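You operate a simulated robot arm through the tools that you are given. There is no shell and no other tool.

You run a simulated robot arm. Do the job below in one go: nothing can be reset, and whatever is moved stays where it is left.

## Task
Dab silver paint on the rim of the stub in the blower.
Fine: blow it clean first, clamp it in the silver block, use the orange brush and stand it back in its jar.

It is judged by the outcome, as a careful person would: the job done as asked, and still so three seconds after it is handed in. It fails if anything else is knocked over, pushed out of place, dropped, spilled or broken.

## Robot
A 7-joint arm with a two-finger parallel gripper, fixed in place. Base frame: the origin is at the foot of the arm, x ahead of it, y to its left, z up; the work surface is at about z = 0.76. Lengths are in m, angles in rad, forces in N, time in s.
Its first joint turns from -2.601 to 2.601 rad. Payload 3.43 kg.
The TCP is the grasp point between the finger pads, 0.03 m short of the fingertips. In the tool frame z runs along the fingers and y along their closing line. The gripper opens to 0.094 m. The fingers are 0.028 m wide and 0.01 m thick; the gripper's body (0.05 by 0.096 m) begins 0.055 m behind the TCP.
Orientation is that of the tool frame in the base frame, as [roll, pitch, yaw] about the fixed x, y, z axes, in that order (R = Rz(yaw) Ry(pitch) Rx(roll)). With the fingers straight down and closing along the base's y, the tool's x points along the base's -x, its y along +y and its z along -z.

## Interface
- The arm moves only by the tool move_arm. Its arguments are lists of equal length, an entry for each row: "translation": the shift along the tool's x, y, z in units of 25 mm (1.0 is 25 mm), a list of three; "rot": the turn, a rotation vector about the tool's x, y, z in units of 5 degrees (1.0 is 5 degrees), a list of three; "gripper": the finger opening in mm, from 0 to 94. In form: {"translation": [[tx, ty, tz], ...], "rot": [[ax, ay, az], ...], "gripper": [gripper, ...]}. A call has 1 to 20 rows; each row shifts and turns the commanded pose from where the row before left it, along the tool's axes as they then stand. A call with a number of a shift or a turn outside -1 to 1 is refused whole. Each row takes 0.2 s and may step no farther than 0.05 m and 0.15 rad from the row before; otherwise, or with a gripper value out of range, the whole call is refused. A pose out of reach is approached as far as the arm can. The call stops where the force on the tool passes 40 N (or 10 N more than at its start, if that is more) or the arm is blocked; 0.2 s more then pass. The fingers move at their own pace (about 0.045 m/s each) and stop on an object; they squeeze with about 30 N. The grip force told is the motor's: it shows also when the fingers shut on nothing. Time passes only in rows, and 0.2 s behind the last, so rows that do not move let the fingers close. It gives the time, the measured TCP pose, the force on the tool (base axes), the opening and the grip force at its end, in the units of the frame above (readings bear some noise), with the torque about the TCP (base axes, N m) and any sound that the robot's microphone picked up, and new pictures: "pictures" is both (left out), scene, wrist or none.
- Cameras (640 x 400 px; columns grow to the right, rows downward): "scene" is fixed at [0.0474, -0.5005, 1.3543]; the picture's right is [-0.91, -0.42, 0.00], its down [-0.27, 0.58, -0.77] and it looks along [0.33, -0.70, -0.64] (base axes); focal length 333 px, centre (320, 200). "wrist" rides on the gripper at [0.076, 0.014, -0.103] in the tool frame; the picture's right is [-0.18, 0.98, 0.00], its down [-0.75, -0.14, -0.64] and it looks along [-0.63, -0.12, 0.77] (tool axes); focal length 243 px, centre (320, 200).
- measure_at(camera, pixels): for up to 12 pixels [column, row] of the newest picture of that camera ("zoom" is the newest enlarged one), the place [x, y, z] in the base frame of the surface seen there, good to about 0.002 m. No time passes.
- inspect(camera, box): a new picture of the part [left, top, right, bottom] of that camera's present view, enlarged. No time passes.
- sign_off(): hands the job in; it is judged then, once.

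Open the gripper and draw the arm clear of the work before you hand the job in, unless the task says otherwise.

The tools are called as a command line: name --argument value ..., lists and objects as JSON in quotes. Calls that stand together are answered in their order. move_arm: Moves the arm, as the interface text tells. Its arguments: {"type":"object","properties":{"translation":{"type":"array","items":{"type":"array","items":{"type":"number"}}},"rot":{"type":"array","items":{"type":"array","items":{"type":"number"}}},"gripper":{"type":"array","items":{"type":"number"}},"pictures":{"type":"string","enum":["both","scene","wrist","none"]}},"required":["translation","rot","gripper"]} The other tools are called the same way: measure_at (camera, pixels) gives the place of the surface under pixels of a picture; inspect (camera, box) takes an enlarged picture of a part of a camera's view; sign_off () hands the job in.

At the start:

```text
time_s: 0.0
ee_pos: [0.4467, -0.8801, 1.1076]
ee_rot: [-3.141, 0.001, -3.141]
force: [0.5, -0.2, -0.3]
torque: [0.02, -0.01, 0.01]
width: 0.094
grip_force: 0.0
```

scene: 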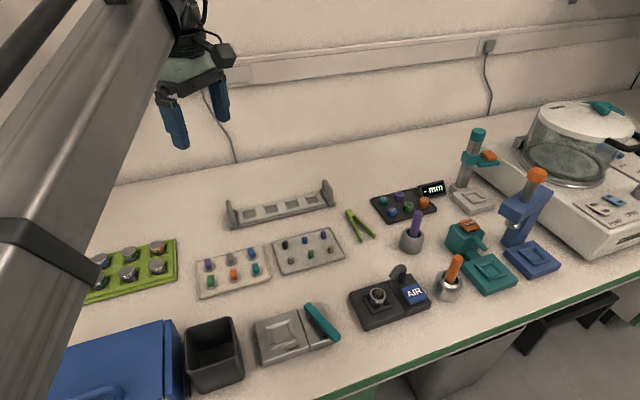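
wrist: 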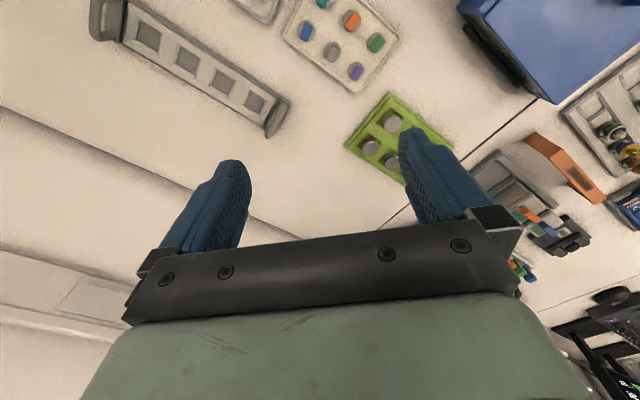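

The scene shows the AIR blower with a stub near (378,296), the silver block with teal lever near (295,330), and the orange brush in its jar near (452,278). I'll enlarge these areas first.

inspect --camera "scene" --box '[340, 250, 480, 338]'

inspect --camera "scene" --box '[230, 285, 360, 366]'

measure_at --camera "scene" --pixels '[[377, 294], [377, 300], [360, 300], [398, 272], [415, 294], [458, 258], [450, 280], [440, 280], [285, 335], [320, 322], [308, 306], [336, 338]]'

```text
4.55 times, centred on (410, 294) of scene
```

zoom: 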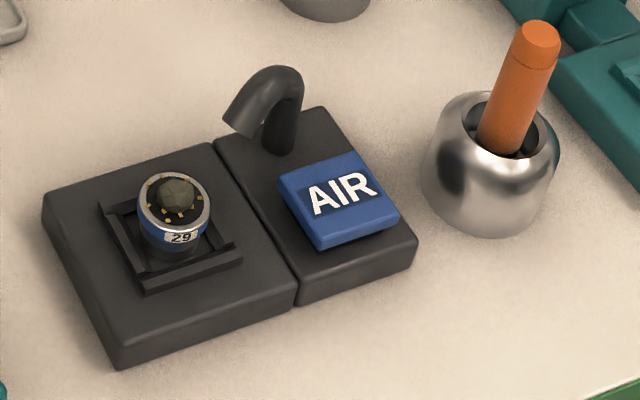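

```text
4.92 times, centred on (295, 326) of scene
```

zoom: 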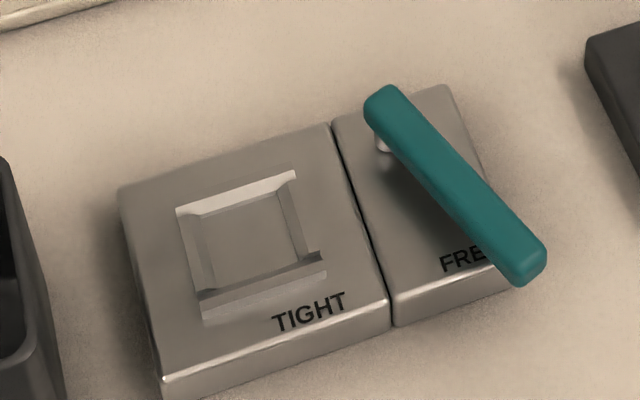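

```text
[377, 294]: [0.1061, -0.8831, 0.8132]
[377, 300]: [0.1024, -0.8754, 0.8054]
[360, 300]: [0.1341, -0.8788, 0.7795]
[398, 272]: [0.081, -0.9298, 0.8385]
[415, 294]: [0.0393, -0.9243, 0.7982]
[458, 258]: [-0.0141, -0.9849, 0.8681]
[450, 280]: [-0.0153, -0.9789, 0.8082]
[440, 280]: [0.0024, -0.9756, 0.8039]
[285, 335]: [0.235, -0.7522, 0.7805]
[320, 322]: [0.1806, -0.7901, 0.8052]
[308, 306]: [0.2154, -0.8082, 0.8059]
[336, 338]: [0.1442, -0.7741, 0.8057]
```

The stub numbered 29 sits in a square nest under the nozzle; the silver block's lever reads FREE. I'll look at the other parts of the scene and the neighbours of the objects I will handle.

inspect --camera "scene" --box '[360, 265, 400, 315]'

inspect --camera "scene" --box '[380, 180, 520, 300]'

inspect --camera "scene" --box '[180, 180, 360, 300]'

inspect --camera "scene" --box '[400, 100, 640, 300]'

inspect --camera "scene" --box '[40, 220, 260, 400]'

```text
8.00 times, centred on (380, 290) of scene
```

zoom: 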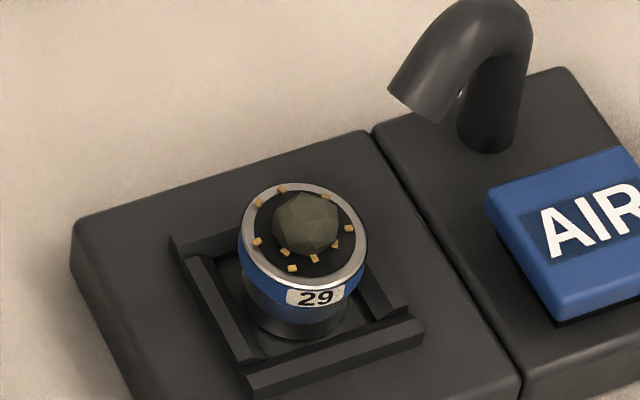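

```text
3.33 times, centred on (450, 240) of scene
```

zoom: 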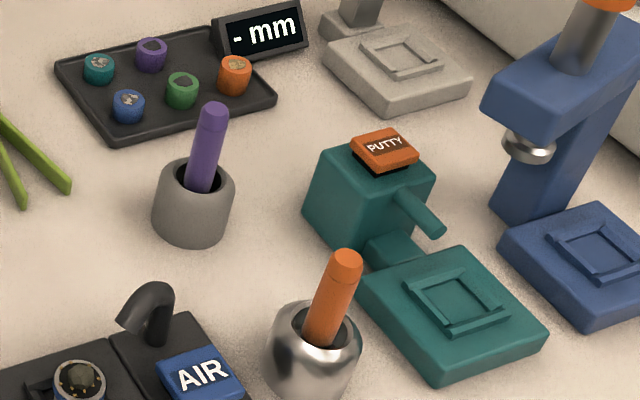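

```text
3.33 times, centred on (270, 240) of scene
```

zoom: 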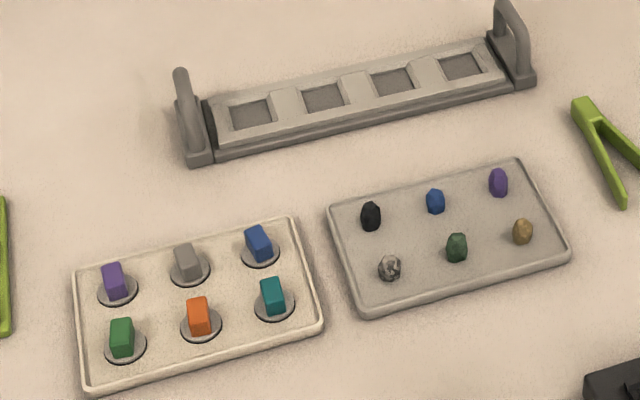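

```text
2.00 times, centred on (520, 200) of scene
```

zoom: 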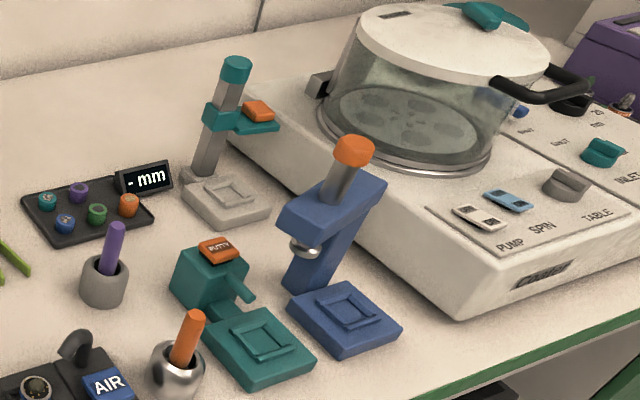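

```text
2.22 times, centred on (150, 310) of scene
```

zoom: 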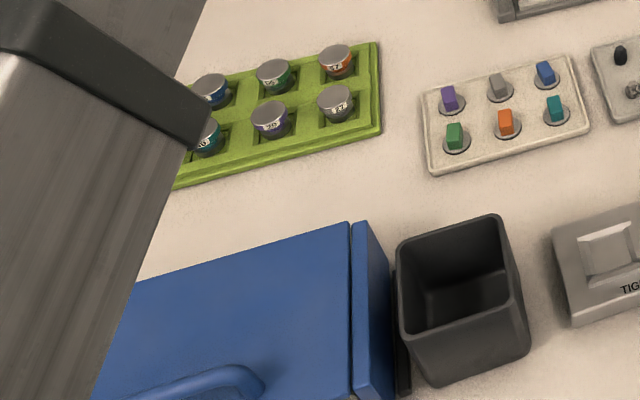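

I'll re-enlarge the blower to measure the stub, nest, nozzle and AIR button precisely.

inspect --camera "scene" --box '[346, 260, 434, 330]'

```text
5.71 times, centred on (390, 295) of scene
```

zoom: 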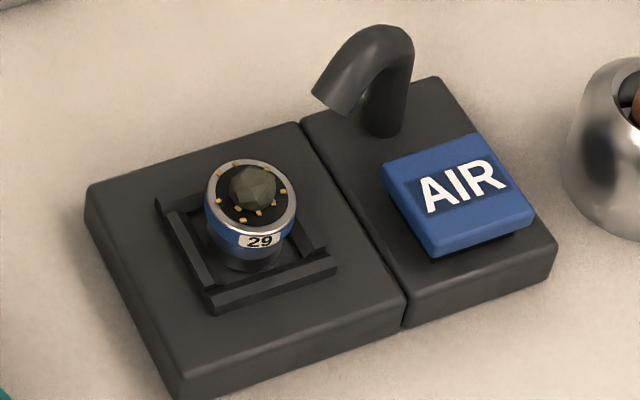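

Measuring rim edges, block corners, nozzle and button in this zoom.

measure_at --camera "zoom" --pixels '[[208, 195], [292, 200], [248, 162], [252, 228], [252, 188], [270, 215], [250, 262], [165, 205], [215, 302], [330, 265], [90, 195], [180, 370]]'

measure_at --camera "zoom" --pixels '[[300, 125], [400, 295], [392, 172], [435, 245], [530, 215], [476, 142], [460, 195], [335, 100], [395, 35], [380, 125], [440, 85], [550, 240]]'

```text
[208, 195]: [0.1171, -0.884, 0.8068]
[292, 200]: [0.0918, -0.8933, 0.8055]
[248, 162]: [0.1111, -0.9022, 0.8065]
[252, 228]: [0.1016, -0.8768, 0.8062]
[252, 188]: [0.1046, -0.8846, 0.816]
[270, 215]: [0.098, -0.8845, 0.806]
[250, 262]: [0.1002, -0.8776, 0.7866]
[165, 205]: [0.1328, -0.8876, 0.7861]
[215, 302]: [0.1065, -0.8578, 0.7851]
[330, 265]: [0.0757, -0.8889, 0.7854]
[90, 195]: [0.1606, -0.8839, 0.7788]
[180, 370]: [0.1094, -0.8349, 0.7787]
```

```text
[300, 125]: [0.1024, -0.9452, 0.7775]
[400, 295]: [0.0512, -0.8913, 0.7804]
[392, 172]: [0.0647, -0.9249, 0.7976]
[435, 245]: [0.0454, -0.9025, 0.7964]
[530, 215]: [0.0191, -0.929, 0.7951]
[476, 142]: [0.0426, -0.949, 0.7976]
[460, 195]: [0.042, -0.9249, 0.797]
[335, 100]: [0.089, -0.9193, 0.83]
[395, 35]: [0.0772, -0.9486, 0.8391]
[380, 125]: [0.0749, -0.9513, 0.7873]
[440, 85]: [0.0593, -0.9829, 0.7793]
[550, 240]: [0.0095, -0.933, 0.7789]
```

Stub rim centre is about (0.105, -0.889, 0.806), and the AIR button about (0.043, -0.926, 0.797), with the block turned roughly 45°. Now I'll measure the silver block and lever.

inspect --camera "scene" --box '[246, 292, 350, 368]'

```text
5.26 times, centred on (298, 330) of scene
```

zoom: 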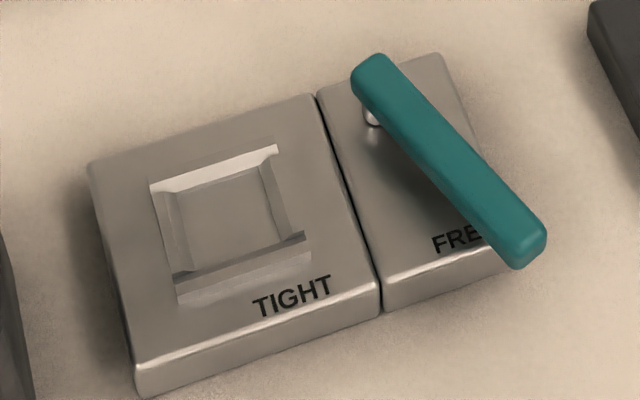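

I measure the silver nest edges, floor, block corners and lever extents.

measure_at --camera "zoom" --pixels '[[152, 184], [275, 147], [180, 300], [310, 258], [225, 220], [95, 170], [310, 95], [137, 362], [375, 280], [165, 240], [290, 200], [240, 280]]'

measure_at --camera "zoom" --pixels '[[375, 62], [355, 85], [395, 72], [450, 165], [518, 255], [542, 235], [525, 235], [372, 115], [440, 55], [386, 300], [460, 240], [290, 295]]'

```text
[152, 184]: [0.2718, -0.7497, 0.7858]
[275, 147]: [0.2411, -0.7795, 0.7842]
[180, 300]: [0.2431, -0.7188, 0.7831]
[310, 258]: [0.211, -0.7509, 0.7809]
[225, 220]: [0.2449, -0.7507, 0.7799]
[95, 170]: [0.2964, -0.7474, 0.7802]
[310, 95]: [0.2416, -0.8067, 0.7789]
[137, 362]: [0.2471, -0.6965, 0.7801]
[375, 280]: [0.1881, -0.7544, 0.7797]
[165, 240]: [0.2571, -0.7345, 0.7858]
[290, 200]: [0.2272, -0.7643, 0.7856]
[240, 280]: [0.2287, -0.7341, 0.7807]
```

```text
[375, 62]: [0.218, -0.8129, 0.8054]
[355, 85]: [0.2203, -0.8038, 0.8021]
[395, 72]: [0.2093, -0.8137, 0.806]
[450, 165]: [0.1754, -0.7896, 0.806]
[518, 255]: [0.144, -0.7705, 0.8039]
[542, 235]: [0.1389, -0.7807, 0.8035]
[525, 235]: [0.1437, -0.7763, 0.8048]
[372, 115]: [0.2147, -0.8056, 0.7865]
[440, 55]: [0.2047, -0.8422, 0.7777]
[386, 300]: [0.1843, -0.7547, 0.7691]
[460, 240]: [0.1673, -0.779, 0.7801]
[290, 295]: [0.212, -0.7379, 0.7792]
```

Silver nest centre is about (0.242, -0.750), floor z 0.780, and the lever pivots near (0.213, -0.808) with its tip at (0.142, -0.776). Next I'll measure the brush jar and its neighbours.

inspect --camera "scene" --box '[410, 240, 498, 310]'

```text
5.71 times, centred on (454, 275) of scene
```

zoom: 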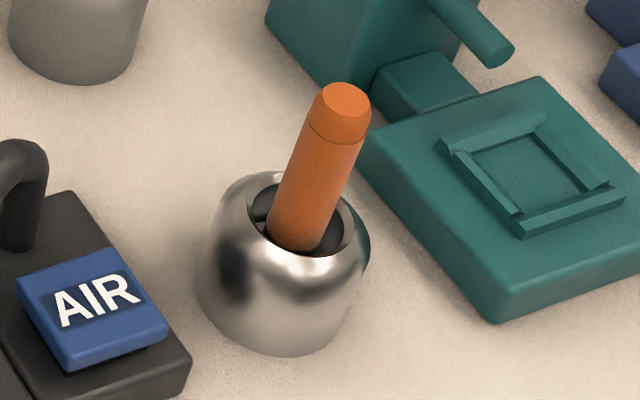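

I measure the brush handle, jar rim and the teal device near it.

measure_at --camera "zoom" --pixels '[[345, 98], [320, 130], [362, 140], [275, 225], [320, 240], [300, 200], [300, 248], [250, 200], [350, 220], [265, 180], [300, 268], [285, 345]]'

measure_at --camera "scene" --pixels '[[463, 223], [484, 247], [416, 215], [410, 238], [539, 175], [530, 200], [510, 205], [478, 135], [455, 240], [488, 154], [470, 225], [405, 235]]'

```text
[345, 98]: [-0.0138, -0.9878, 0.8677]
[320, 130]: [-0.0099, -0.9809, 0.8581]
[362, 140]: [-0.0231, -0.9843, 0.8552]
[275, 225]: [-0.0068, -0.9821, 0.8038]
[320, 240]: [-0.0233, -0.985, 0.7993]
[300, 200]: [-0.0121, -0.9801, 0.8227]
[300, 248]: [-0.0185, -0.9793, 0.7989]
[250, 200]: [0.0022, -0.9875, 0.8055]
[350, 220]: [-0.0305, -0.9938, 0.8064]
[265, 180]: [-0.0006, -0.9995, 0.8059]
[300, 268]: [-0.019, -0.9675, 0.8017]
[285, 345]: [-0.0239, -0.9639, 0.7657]
```

```text
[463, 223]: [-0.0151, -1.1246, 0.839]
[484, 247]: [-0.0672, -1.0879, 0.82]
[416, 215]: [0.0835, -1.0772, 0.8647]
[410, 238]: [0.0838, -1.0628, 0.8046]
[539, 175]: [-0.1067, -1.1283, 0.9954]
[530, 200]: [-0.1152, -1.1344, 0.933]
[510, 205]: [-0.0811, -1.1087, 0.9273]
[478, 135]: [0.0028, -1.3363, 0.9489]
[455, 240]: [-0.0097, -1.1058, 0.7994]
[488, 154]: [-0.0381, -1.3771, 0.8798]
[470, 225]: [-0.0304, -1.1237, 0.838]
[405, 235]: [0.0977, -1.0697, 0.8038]
```

The brush stands upright at about (-0.0145, -0.987), top z 0.868. First I move, high and clear, to above the AIR button with the fingers closing, then start turning the tool to match the block's 45°.

move_arm --translation '[[0.95, -0.108, 0.3], [0.95, -0.108, 0.3], [0.95, -0.108, 0.3], [0.95, -0.108, 0.3], [0.95, -0.108, 0.3], [0.95, -0.108, 0.3], [0.95, -0.108, 0.3], [0.95, -0.108, 0.3], [0.95, -0.108, 0.3], [0.95, -0.108, 0.3], [0.95, -0.108, 0.3], [0.95, -0.108, 0.3], [0.95, -0.108, 0.3], [0.95, -0.108, 0.3], [0.95, -0.108, 0.3], [0.95, -0.108, 0.3], [0.95, -0.108, 0.3], [0, 0, 0], [0, 0, 0], [0, 0, 0]]' --rot '[[0, 0, 0], [0, 0, 0], [0, 0, 0], [0, 0, 0], [0, 0, 0], [0, 0, 0], [0, 0, 0], [0, 0, 0], [0, 0, 0], [0, 0, 0], [0, 0, 0], [0, 0, 0], [0, 0, 0], [0, 0, 0], [0, 0, 0], [0, 0, 0], [0, 0, 0], [0, 0, -1], [0, 0, -1], [0, 0, -1]]' --gripper '[0, 0, 0, 0, 0, 0, 0, 0, 0, 0, 0, 0, 0, 0, 0, 0, 0, 0, 0, 0]'

```text
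time_s: 4.2
ee_pos: [0.0422, -0.9268, 0.9815]
ee_rot: [-3.142, 0.0, -2.877]
force: [-0.3, 0.1, -0.4]
torque: [-0.01, 0.0, 0.0]
width: 0.0
grip_force: 30.1
```

scene: 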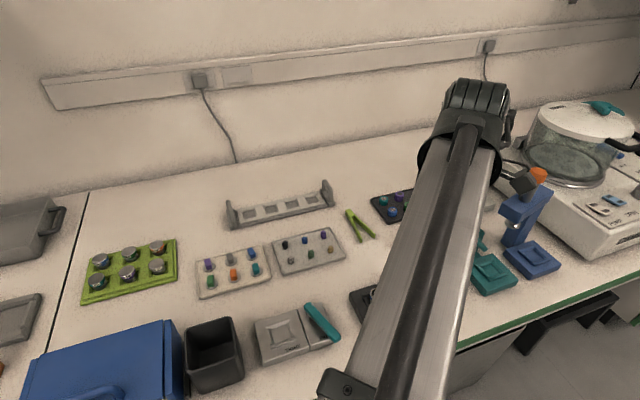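
wrist: 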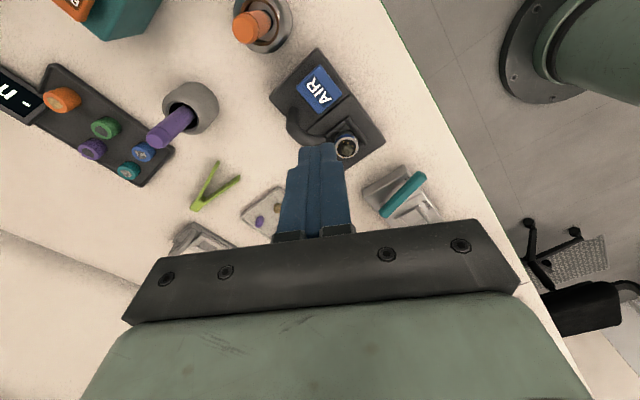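

The tool is over the AIR button at (0.042, -0.927) and the wrist picture shows AIR at (318,88) and the stub at (346,147). I finish turning to the block's angle.

move_arm --translation '[[0, 0, 0], [0, 0, 0], [0, 0, 0], [0, 0, 0], [0, 0, 0], [0, 0, 0], [0, 0, 0], [0, 0, 0]]' --rot '[[0, 0, -1], [0, 0, -1], [0, 0, -1], [0, 0, -1], [0, 0, -1], [0, 0, -1], [0, 0, -0.1], [0, 0, 0]]' --gripper '[0, 0, 0, 0, 0, 0, 0, 0]'

```text
time_s: 6.0
ee_pos: [0.0427, -0.9265, 0.9807]
ee_rot: [3.141, 0.001, -2.346]
force: [-1.1, -1.2, 0.8]
torque: [-0.04, 0.0, -0.03]
width: 0.0002
grip_force: 30.0
```

scene: 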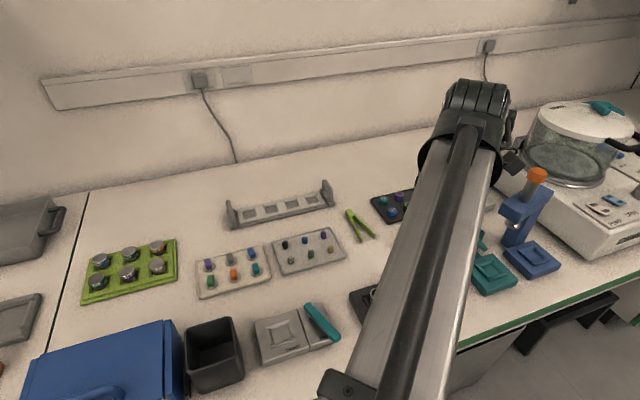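
wrist: 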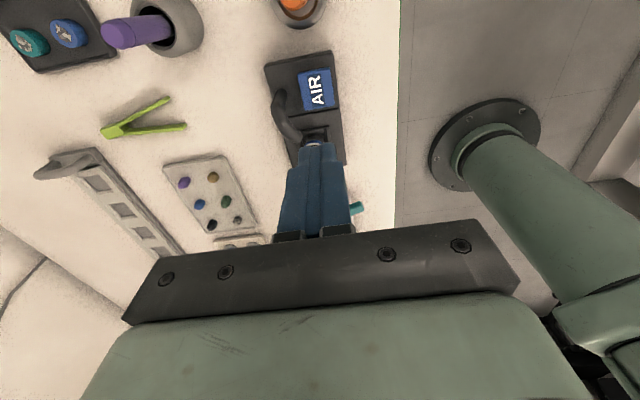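

AIR shows at (316,90) in the wrist picture, right below the tool axis. I enlarge this and measure before pressing.

inspect --camera "wrist" --box '[250, 40, 370, 160]'

measure_at --camera "wrist" --pixels '[[298, 72], [333, 68], [301, 109], [337, 105], [316, 90], [296, 130], [280, 100], [325, 135]]'

```text
3.33 times, centred on (310, 100) of wrist
```

zoom: 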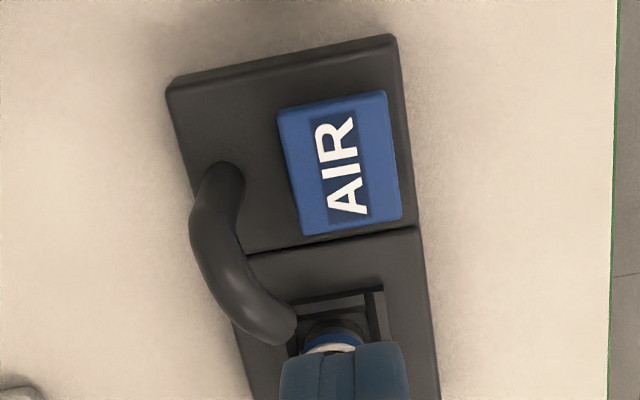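

```text
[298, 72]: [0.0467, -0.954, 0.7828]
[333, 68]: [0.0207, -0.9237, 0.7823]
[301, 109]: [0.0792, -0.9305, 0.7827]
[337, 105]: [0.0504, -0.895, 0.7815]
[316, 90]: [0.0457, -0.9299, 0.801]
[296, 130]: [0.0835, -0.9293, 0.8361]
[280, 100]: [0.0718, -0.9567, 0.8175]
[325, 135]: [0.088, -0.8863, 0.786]
```

Button centre confirmed near (0.044, -0.927), top z about 0.798. I descend so the closed fingertips stop about 8 mm above it.

move_arm --translation '[[0, 0, 0.95], [0, 0, 0.95], [0, 0, 0.95], [0, 0, 0.95], [0, 0, 0.95], [0, 0, 0.95], [0, 0, 0]]' --rot '[[0, 0, 0], [0, 0, 0], [0, 0, 0], [0, 0, 0], [0, 0, 0], [0, 0, 0], [0, 0, 0]]' --gripper '[0, 0, 0, 0, 0, 0, 0]' --pictures "both"

```text
time_s: 7.6
ee_pos: [0.0427, -0.9285, 0.8367]
ee_rot: [3.141, 0.001, -2.349]
force: [0.0, -0.1, -0.5]
torque: [0.01, -0.01, -0.01]
width: 0.0
grip_force: 29.8
```

scene: 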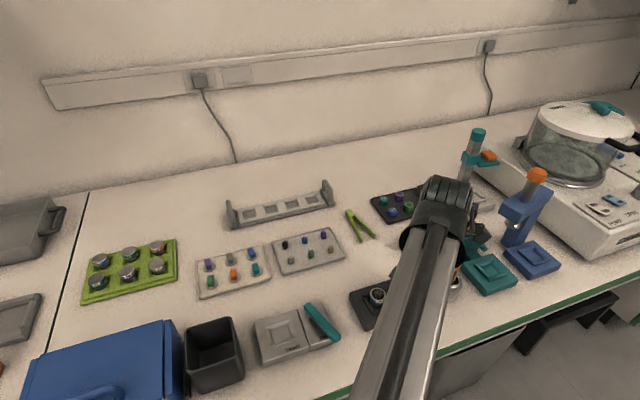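
wrist: 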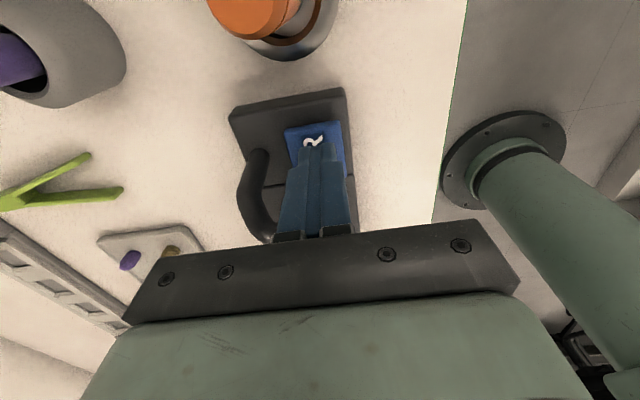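

Fingertips are about 8 mm over the AIR button. I lower gently in millimetre steps onto it, watching the force.

move_arm --translation '[[0, 0, 0.2], [0, 0, 0.08], [0, 0, 0.04], [0, 0, 0.04], [0, 0, 0.04]]' --rot '[[0, 0, 0], [0, 0, 0], [0, 0, 0], [0, 0, 0], [0, 0, 0]]' --gripper '[0, 0, 0, 0, 0]' --pictures "none"

```text
time_s: 8.8
ee_pos: [0.0426, -0.9277, 0.826]
ee_rot: [3.141, 0.002, -2.348]
force: [0.0, -0.2, 1.8]
torque: [-0.03, 0.05, -0.03]
width: 0.0
grip_force: 29.8
```

A contact force of 1.8 N shows. I press a bit further in 1 mm steps and look for the air sound.

move_arm --translation '[[0, 0, 0.04], [0, 0, 0.04], [0, 0, 0.04], [0, 0, 0]]' --rot '[[0, 0, 0], [0, 0, 0], [0, 0, 0], [0, 0, 0]]' --gripper '[0, 0, 0, 0]' --pictures "scene"

inspect --camera "scene" --box '[355, 265, 405, 315]'

```text
time_s: 9.8
ee_pos: [0.043, -0.9274, 0.8244]
ee_rot: [3.141, -0.001, -2.348]
force: [1.2, 2.7, 3.5]
torque: [0.05, -0.02, -0.02]
width: 0.0
grip_force: 30.0
heard: click
```

scene: 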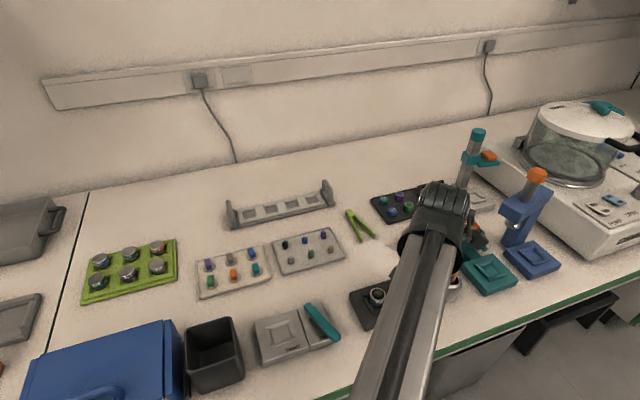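

```text
8.00 times, centred on (380, 290) of scene
```

zoom: 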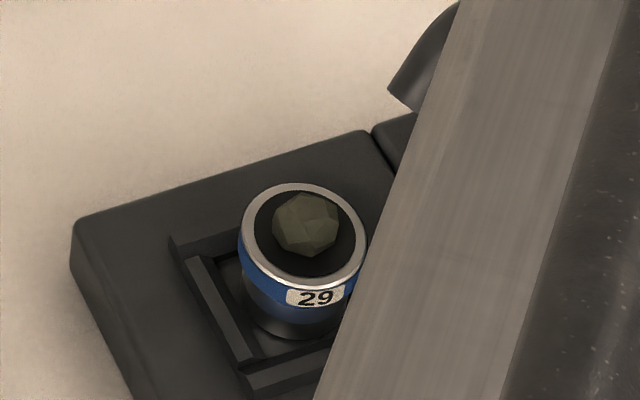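

The microphone heard a click and the enlarged scene shows the dust gone from stub 29. I lift straight up, move over the stub and open the fingers.

move_arm --translation '[[0, 0, -0.95], [0, 0, -0.95], [0, 0, -0.95], [0, 0, -0.95], [0, 0, -0.95], [-0.95, -0.23, 0], [-0.95, -0.23, 0], [-0.92, -0.24, 0], [0, 0, 0]]' --rot '[[0, 0, 0], [0, 0, 0], [0, 0, 0], [0, 0, 0], [0, 0, 0], [0, 0, 0], [0, 0, 0], [0, 0, 0], [0, 0, 0]]' --gripper '[0, 0, 0, 0, 0, 0, 30, 50, 50]'

```text
time_s: 11.8
ee_pos: [0.1043, -0.8879, 0.9446]
ee_rot: [-3.141, -0.001, -2.347]
force: [-0.3, 0.2, 0.7]
torque: [0.0, -0.02, 0.01]
width: 0.0501
grip_force: 0.0
```

scene: 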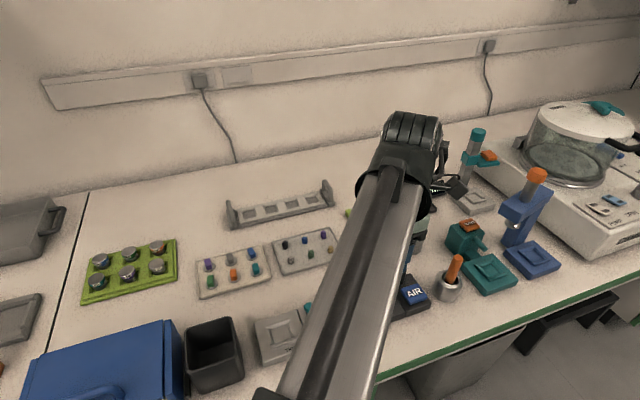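
wrist: 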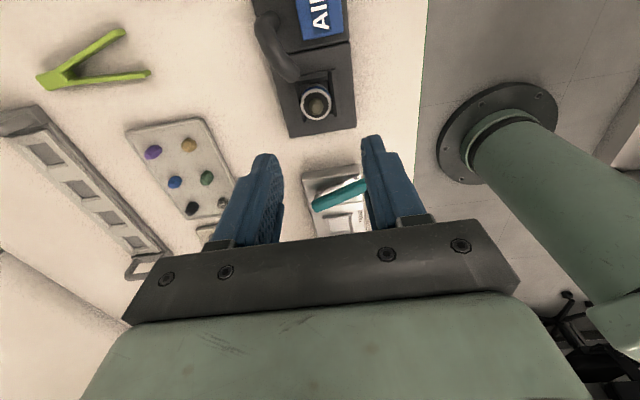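

The fingers are open at (0.104, -0.888), and the stub shows at (317,102) in the wrist picture. I enlarge it to fix its centre.

inspect --camera "wrist" --box '[260, 50, 370, 150]'

```text
4.00 times, centred on (315, 100) of wrist
```

zoom: 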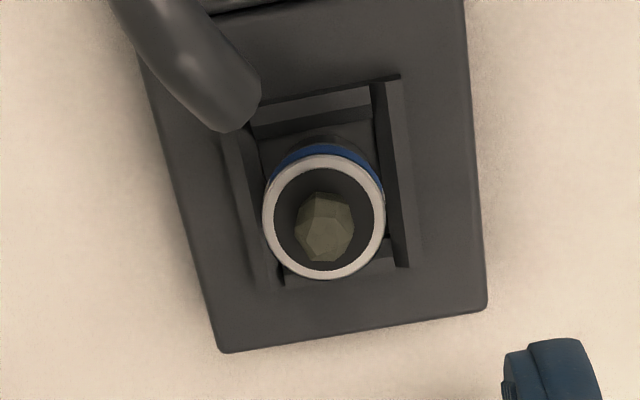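

The stub is clean. I measure rim points on left, right, top and bottom, plus the nest ridges and nozzle.

measure_at --camera "zoom" --pixels '[[268, 215], [380, 215], [325, 159], [325, 273], [285, 175], [365, 255], [365, 177], [285, 257], [325, 228], [235, 125], [245, 200], [395, 180]]'

```text
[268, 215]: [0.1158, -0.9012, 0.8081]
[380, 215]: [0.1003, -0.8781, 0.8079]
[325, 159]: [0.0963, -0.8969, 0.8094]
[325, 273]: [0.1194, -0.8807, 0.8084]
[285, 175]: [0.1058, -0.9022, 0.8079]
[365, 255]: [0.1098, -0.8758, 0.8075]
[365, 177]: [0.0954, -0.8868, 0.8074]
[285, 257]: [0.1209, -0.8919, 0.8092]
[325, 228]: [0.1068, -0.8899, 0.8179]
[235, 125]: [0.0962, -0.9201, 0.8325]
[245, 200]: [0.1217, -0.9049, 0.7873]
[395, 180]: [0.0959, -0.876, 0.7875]
```

Wrist view places the rim centre at (0.108, -0.889, 0.808), radius 14 mm — about 2 mm and 4 mm off my axis. I correct and descend to a checking height with fingertips still above the rock.

move_arm --translation '[[-0.07, -0.15, 0.7], [0, 0, 0.7], [0, 0, 0.7], [0, 0, 0.6], [0, 0, 0]]' --rot '[[0, 0, 0], [0, 0, 0], [0, 0, 0], [0, 0, 0], [0, 0, 0]]' --gripper '[50, 50, 50, 50, 50]'

inspect --camera "wrist" --box '[220, 40, 420, 200]'

```text
time_s: 13.0
ee_pos: [0.1074, -0.8902, 0.8752]
ee_rot: [-3.139, 0.001, -2.346]
force: [0.2, 1.2, 0.5]
torque: [0.01, 0.0, 0.0]
width: 0.05
grip_force: 0.1
```

scene: 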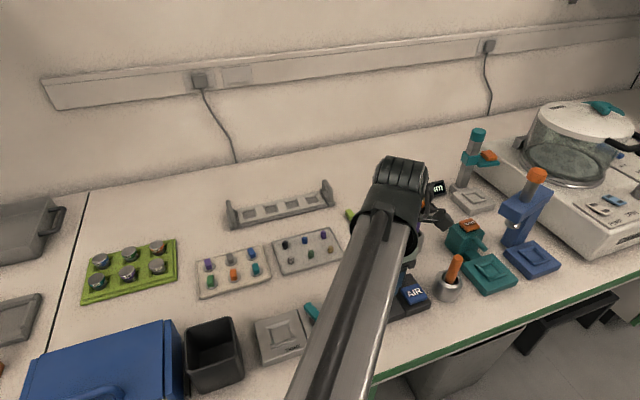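
wrist: 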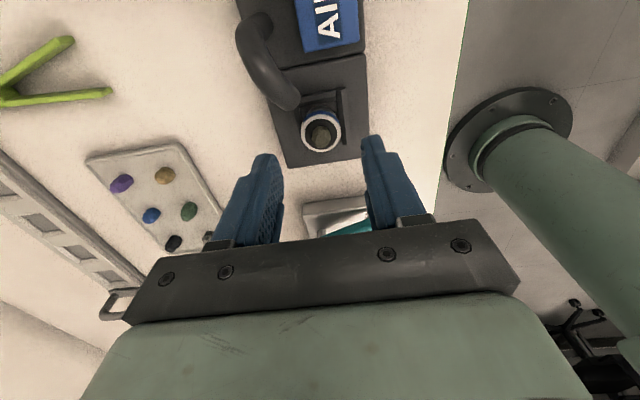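

```text
2.50 times, centred on (320, 120) of wrist
```

zoom: 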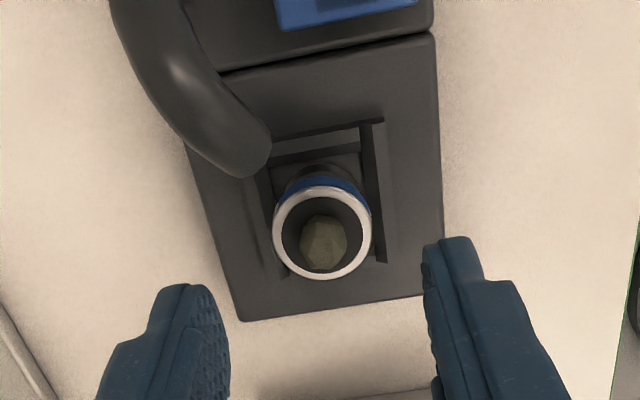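

The stub appears centred between the fingers. I measure the rim once more at this closer range.

measure_at --camera "zoom" --pixels '[[276, 232], [369, 232], [322, 189], [322, 276], [289, 200], [356, 265], [356, 202], [289, 263], [322, 240], [250, 175]]'

```text
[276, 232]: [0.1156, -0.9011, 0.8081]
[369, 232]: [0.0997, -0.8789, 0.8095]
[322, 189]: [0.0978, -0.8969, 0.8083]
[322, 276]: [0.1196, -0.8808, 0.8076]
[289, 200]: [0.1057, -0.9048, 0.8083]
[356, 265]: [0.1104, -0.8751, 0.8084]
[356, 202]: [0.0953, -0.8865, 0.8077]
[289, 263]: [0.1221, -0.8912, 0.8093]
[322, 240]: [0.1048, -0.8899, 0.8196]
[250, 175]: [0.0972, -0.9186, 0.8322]
```

The offset is now under 1.5 mm. I descend so the fingertips sit just above the nest ridges (tips at z≈0.790), without closing yet.

move_arm --translation '[[-0.05, 0, 0.7], [0, 0, 0.7], [0, 0, 0.5], [0, 0, 0.28], [0, 0, 0]]' --rot '[[0, 0, 0], [0, 0, 0], [0, 0, 0], [0, 0, 0], [0, 0, 0]]' --gripper '[50, 50, 50, 50, 50]' --pictures "wrist"

inspect --camera "wrist" --box '[220, 60, 420, 220]'

```text
time_s: 14.2
ee_pos: [0.1097, -0.8908, 0.8194]
ee_rot: [-3.141, 0.0, -2.347]
force: [0.2, -0.1, -0.2]
torque: [-0.01, 0.03, 0.0]
width: 0.05
grip_force: 0.0
```

wrist: 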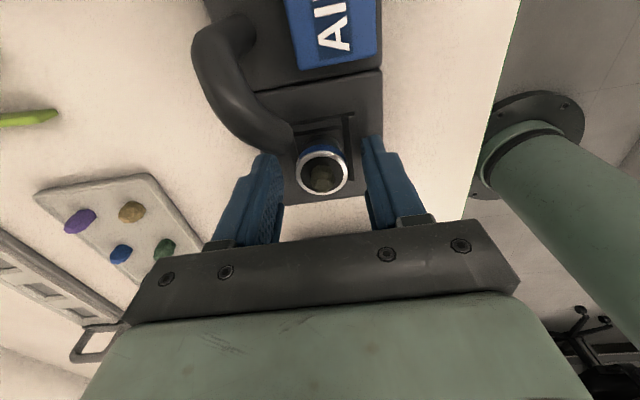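

```text
2.50 times, centred on (320, 140) of wrist
```

zoom: 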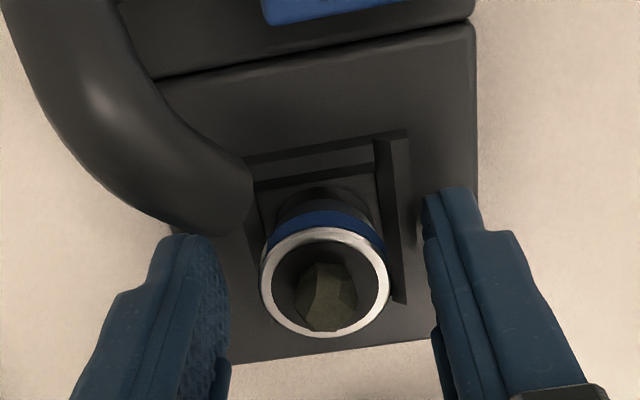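

The fingers straddle the stub evenly with the nozzle clear of the left finger. I close on the stub.

move_arm --translation '[[0, 0, 0], [0, 0, 0], [0, 0, 0], [0, 0, 0]]' --rot '[[0, 0, 0], [0, 0, 0], [0, 0, 0], [0, 0, 0]]' --gripper '[40, 30, 22, 22]' --pictures "wrist"

inspect --camera "wrist" --box '[220, 60, 420, 220]'

```text
time_s: 15.2
ee_pos: [0.1099, -0.89, 0.8192]
ee_rot: [3.141, -0.001, -2.348]
force: [-0.1, 0.1, 0.3]
torque: [-0.02, 0.0, 0.01]
width: 0.0284
grip_force: 30.5
```

wrist: 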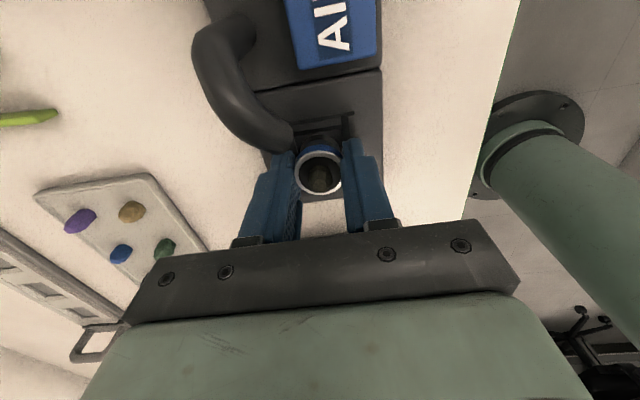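

```text
2.50 times, centred on (320, 140) of wrist
```

zoom: 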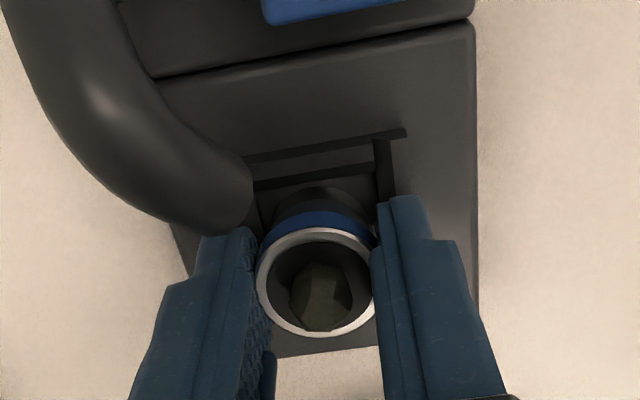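

The grip holds the stub at 28.4 mm. I lift 10 mm straight out of the nest, then back away from the nozzle as I rise.

move_arm --translation '[[0, 0, -0.2], [0, 0, -0.2], [-0.4, 0, -0.3], [-0.6, 0, -0.6], [-0.6, 0, -0.9], [0, 0, -0.9], [0, 0, 0]]' --rot '[[0, 0, 0], [0, 0, 0], [0, 0, 0], [0, 0, 0], [0, 0, 0], [0, 0, 0], [0, 0, 0]]' --gripper '[22, 22, 22, 22, 22, 22, 22]'

inspect --camera "wrist" --box '[220, 60, 420, 220]'

```text
time_s: 16.8
ee_pos: [0.1387, -0.8596, 0.9002]
ee_rot: [3.141, 0.0, -2.348]
force: [0.0, 0.3, -0.2]
torque: [-0.01, -0.03, -0.01]
width: 0.0286
grip_force: 29.7
```

scene: 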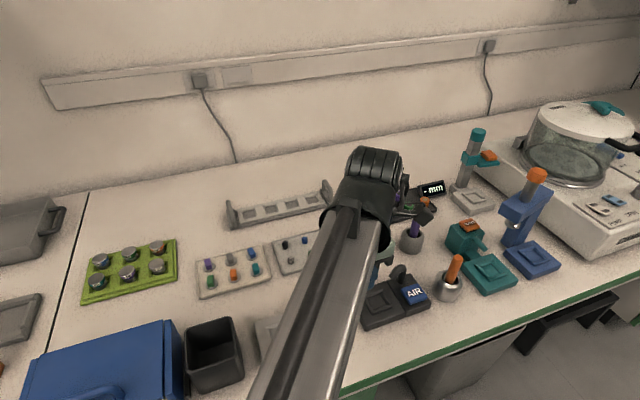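
wrist: 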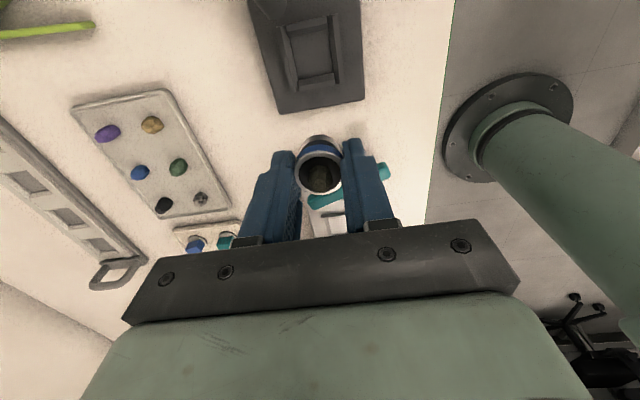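

```text
2.50 times, centred on (320, 140) of wrist
```

zoom: 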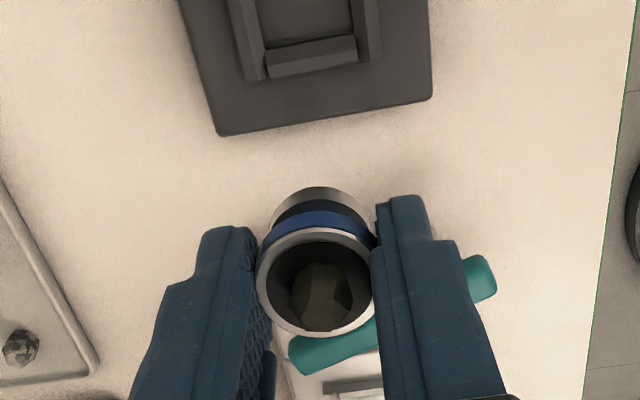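

The stub is held firmly and upright. I move along toward the silver nest at this height (stub bottom about z 0.861, over the lever at 0.806).

move_arm --translation '[[-0.861, 0.021, 0], [-0.861, 0.021, 0], [-0.861, 0.021, 0], [-0.861, 0.021, 0], [-0.861, 0.021, 0], [-0.861, 0.021, 0], [-0.861, 0.021, 0], [0, 0, 0]]' --rot '[[0, 0, 0], [0, 0, 0], [0, 0, 0], [0, 0, 0], [0, 0, 0], [0, 0, 0], [0, 0, 0], [0, 0, 0]]' --gripper '[22, 22, 22, 22, 22, 22, 22, 22]'

inspect --camera "wrist" --box '[220, 30, 420, 190]'

```text
time_s: 18.6
ee_pos: [0.2379, -0.7517, 0.8983]
ee_rot: [-3.141, 0.0, -2.349]
force: [0.1, -0.1, 0.0]
torque: [0.0, -0.01, 0.01]
width: 0.0282
grip_force: 30.0
```

scene: 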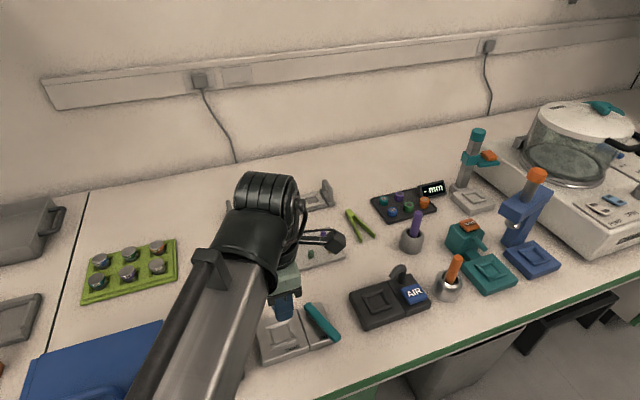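
wrist: 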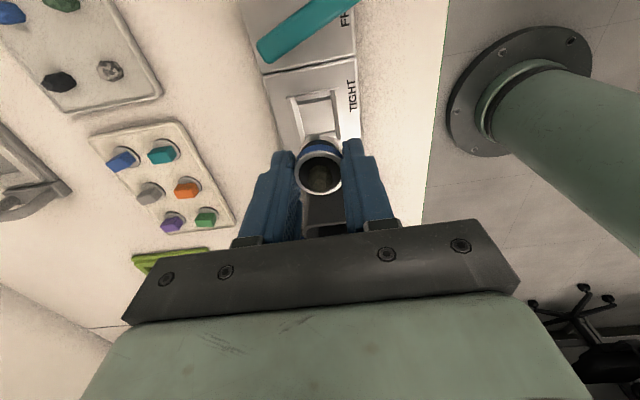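

```text
2.50 times, centred on (320, 110) of wrist
```

zoom: 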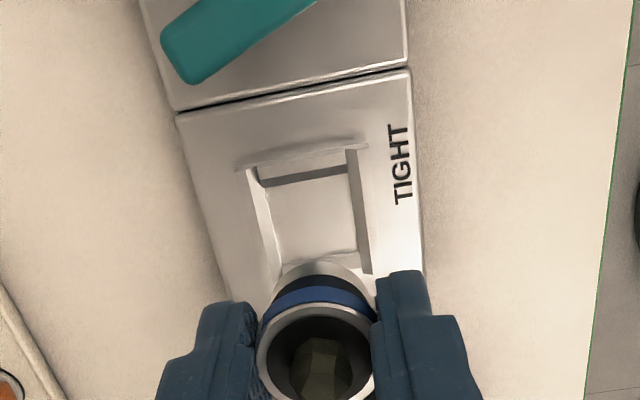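

The silver nest appears at about (318,115) in the wrist picture. I measure its ridges and floor.

measure_at --camera "zoom" --pixels '[[240, 167], [365, 145], [250, 180], [358, 150], [272, 255], [370, 270], [275, 225], [357, 210], [305, 175], [318, 258], [315, 215], [262, 200]]'

measure_at --camera "zoom" --pixels '[[180, 112], [408, 70], [425, 270], [215, 290], [275, 160], [330, 150], [255, 220], [365, 220], [318, 305], [275, 350], [318, 268], [368, 350]]'

```text
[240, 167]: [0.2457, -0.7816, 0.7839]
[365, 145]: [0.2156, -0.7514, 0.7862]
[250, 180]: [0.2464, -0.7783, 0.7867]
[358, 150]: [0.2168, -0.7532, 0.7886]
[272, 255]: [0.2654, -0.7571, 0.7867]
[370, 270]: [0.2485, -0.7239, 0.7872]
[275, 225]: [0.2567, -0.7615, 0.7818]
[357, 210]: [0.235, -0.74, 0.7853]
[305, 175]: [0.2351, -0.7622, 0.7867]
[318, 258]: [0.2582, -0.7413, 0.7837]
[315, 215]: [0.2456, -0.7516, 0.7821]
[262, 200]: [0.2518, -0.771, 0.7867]
```

```text
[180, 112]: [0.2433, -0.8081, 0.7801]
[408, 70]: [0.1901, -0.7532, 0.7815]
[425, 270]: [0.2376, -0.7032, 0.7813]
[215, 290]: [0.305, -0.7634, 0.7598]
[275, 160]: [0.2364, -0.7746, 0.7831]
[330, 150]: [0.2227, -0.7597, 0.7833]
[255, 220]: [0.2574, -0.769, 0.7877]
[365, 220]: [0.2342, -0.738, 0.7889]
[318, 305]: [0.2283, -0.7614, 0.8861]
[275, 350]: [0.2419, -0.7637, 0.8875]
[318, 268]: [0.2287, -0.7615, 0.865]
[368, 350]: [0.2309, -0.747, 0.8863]
```

In wrist coordinates the nest centre is at (0.2453, -0.7513), i.e. -5.5 mm and -5 mm from my axis; inner width about 31 mm versus 27 mm base. I correct and descend partway for a check.

move_arm --translation '[[-0.22, -0.2, 0.3], [0, 0, 0.6], [0, 0, 0.5], [0, 0, 0]]' --rot '[[0, 0, 0], [0, 0, 0], [0, 0, 0], [0, 0, 0]]' --gripper '[22, 22, 22, 22]' --pictures "both"

inspect --camera "wrist" --box '[260, 60, 380, 156]'

inspect --camera "scene" --box '[240, 270, 360, 366]'

```text
time_s: 19.6
ee_pos: [0.2476, -0.7512, 0.8646]
ee_rot: [-3.141, 0.0, -2.346]
force: [-0.2, 0.1, 0.5]
torque: [0.0, -0.03, 0.0]
width: 0.0284
grip_force: 29.9
```

scene: 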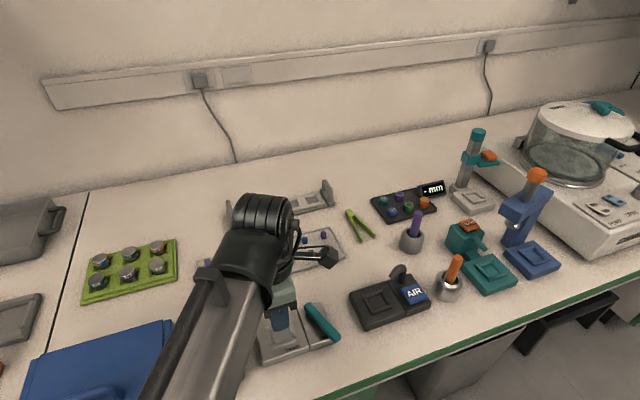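
wrist: 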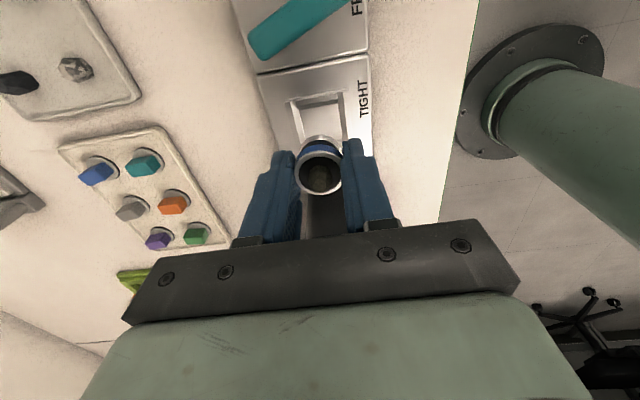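

```text
4.17 times, centred on (320, 108) of wrist
```

zoom: 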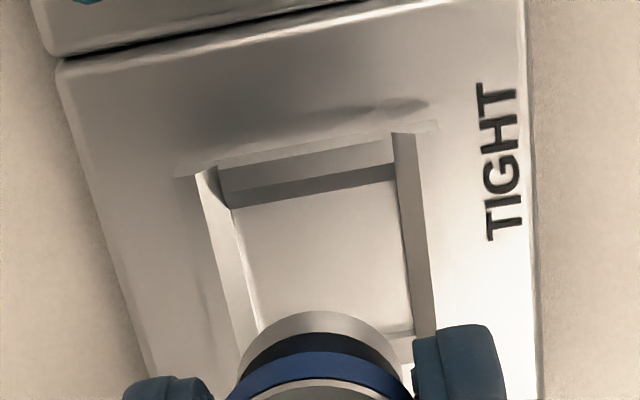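

```text
4.17 times, centred on (300, 318) of scene
```

zoom: 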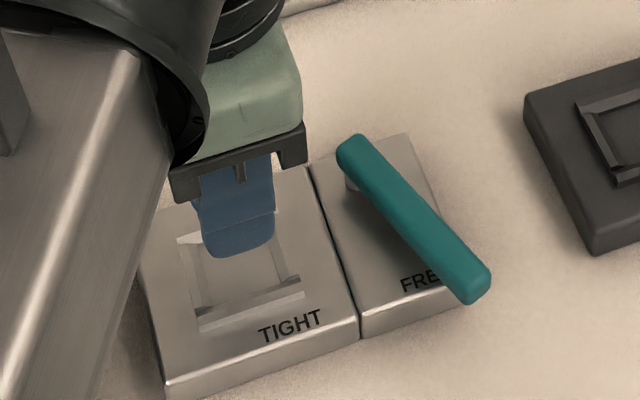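

I measure nest inner edges again from this closer view and the stub rim to compare centres.

measure_at --camera "zoom" --pixels '[[241, 240], [400, 235], [312, 200], [248, 290], [407, 290], [225, 240], [410, 235], [312, 165], [180, 175], [435, 125], [320, 250], [318, 385]]'

inspect --camera "wrist" --box '[260, 120, 380, 216]'

```text
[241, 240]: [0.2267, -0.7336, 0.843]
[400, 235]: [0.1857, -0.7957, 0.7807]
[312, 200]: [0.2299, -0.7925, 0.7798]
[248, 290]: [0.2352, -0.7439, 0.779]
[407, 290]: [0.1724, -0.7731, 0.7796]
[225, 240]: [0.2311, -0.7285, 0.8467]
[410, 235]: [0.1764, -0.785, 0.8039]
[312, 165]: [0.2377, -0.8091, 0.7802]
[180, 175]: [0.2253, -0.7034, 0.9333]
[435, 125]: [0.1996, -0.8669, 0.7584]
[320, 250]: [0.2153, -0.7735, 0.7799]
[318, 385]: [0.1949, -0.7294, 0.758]
```

```text
4.17 times, centred on (320, 168) of wrist
```

zoom: 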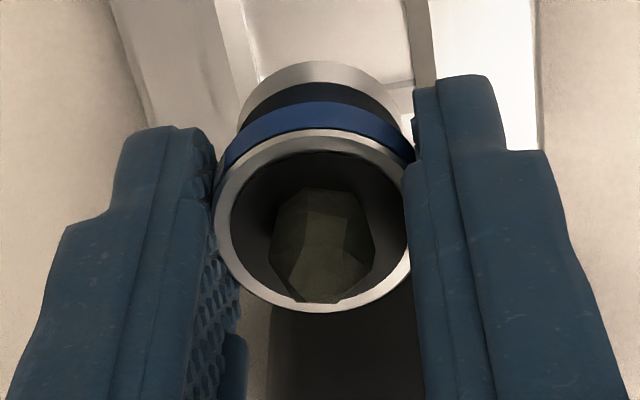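

That measurement used the scene zoom; I repeat it with wrist pixels directly.

measure_at --camera "wrist" --pixels '[[301.5, 117.6], [338.5, 116.4], [318, 108.5], [303, 129.6], [340, 129.6], [297.2, 117.6], [342.5, 116.4], [318, 99.6], [320, 120], [296.5, 171.6], [340.5, 171.6], [318.3, 153.4]]'

```text
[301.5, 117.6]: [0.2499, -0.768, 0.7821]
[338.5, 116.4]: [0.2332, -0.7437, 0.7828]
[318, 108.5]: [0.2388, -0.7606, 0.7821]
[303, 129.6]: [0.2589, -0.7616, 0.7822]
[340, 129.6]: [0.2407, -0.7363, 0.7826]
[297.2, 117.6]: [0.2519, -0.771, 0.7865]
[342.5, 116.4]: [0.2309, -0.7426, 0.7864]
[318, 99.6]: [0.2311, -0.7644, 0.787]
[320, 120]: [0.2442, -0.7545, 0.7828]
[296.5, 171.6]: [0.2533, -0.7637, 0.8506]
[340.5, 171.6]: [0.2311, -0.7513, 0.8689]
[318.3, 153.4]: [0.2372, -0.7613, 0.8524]
```

Nest inner edges are symmetric about my axis within ~1 mm (about -1 mm along tool x). I nudge -1 mm and descend to just above the seat.

move_arm --translation '[[-0.04, 0, 0.4], [0, 0, 0.4], [0, 0, 0.4], [0, 0, 0.3], [0, 0, 0.15], [0, 0, 0]]' --rot '[[0, 0, 0], [0, 0, 0], [0, 0, 0], [0, 0, 0], [0, 0, 0], [0, 0, 0]]' --gripper '[22, 22, 22, 22, 22, 22]'

inspect --camera "wrist" --box '[260, 80, 380, 176]'

```text
time_s: 21.0
ee_pos: [0.2496, -0.7508, 0.8223]
ee_rot: [-3.142, 0.0, -2.346]
force: [-0.2, 0.4, 0.1]
torque: [0.02, -0.03, 0.02]
width: 0.0285
grip_force: 30.4
```

scene: 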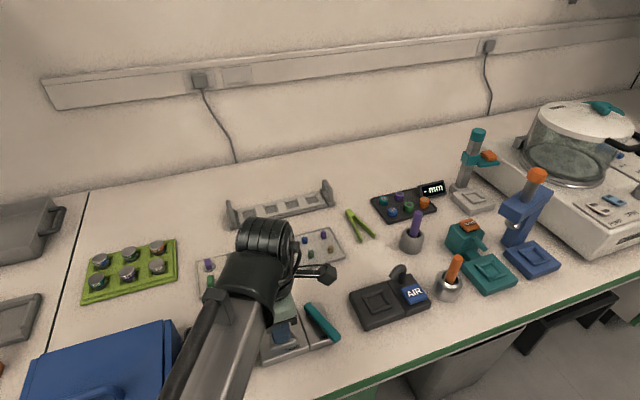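
wrist: 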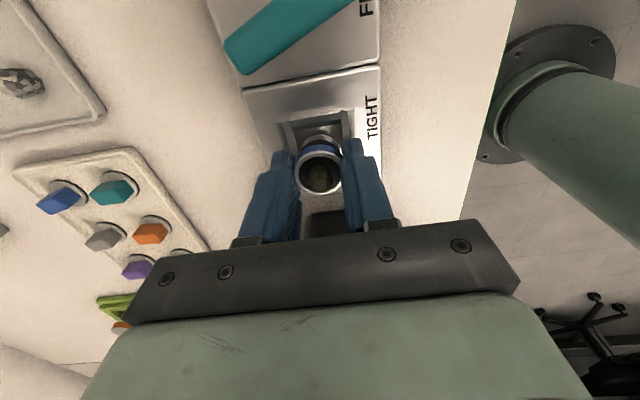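

```text
4.17 times, centred on (320, 128) of wrist
```

zoom: 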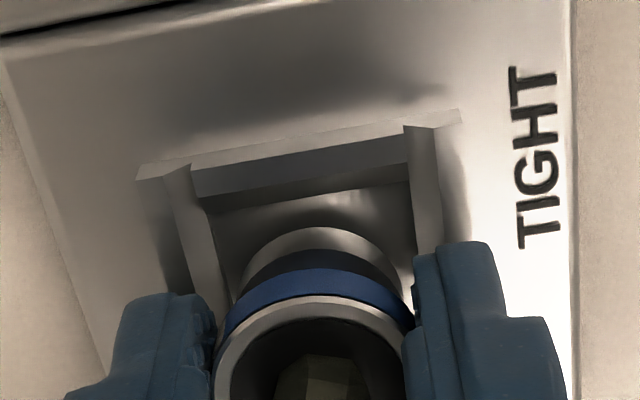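

The base is already between the ridges with gaps all round; the +u gap looks slightly larger. I nudge +1 mm and lower in 1 mm steps to touch the floor.

move_arm --translation '[[0.04, 0, 0.04], [0, 0, 0.04], [0, 0, 0.02], [0, 0, 0]]' --rot '[[0, 0, 0], [0, 0, 0], [0, 0, 0], [0, 0, 0]]' --gripper '[22, 22, 22, 22]' --pictures "none"

```text
time_s: 22.0
ee_pos: [0.2468, -0.751, 0.8211]
ee_rot: [3.141, -0.001, -2.347]
force: [0.3, 0.5, -0.6]
torque: [0.05, -0.02, 0.01]
width: 0.0285
grip_force: 30.2
```

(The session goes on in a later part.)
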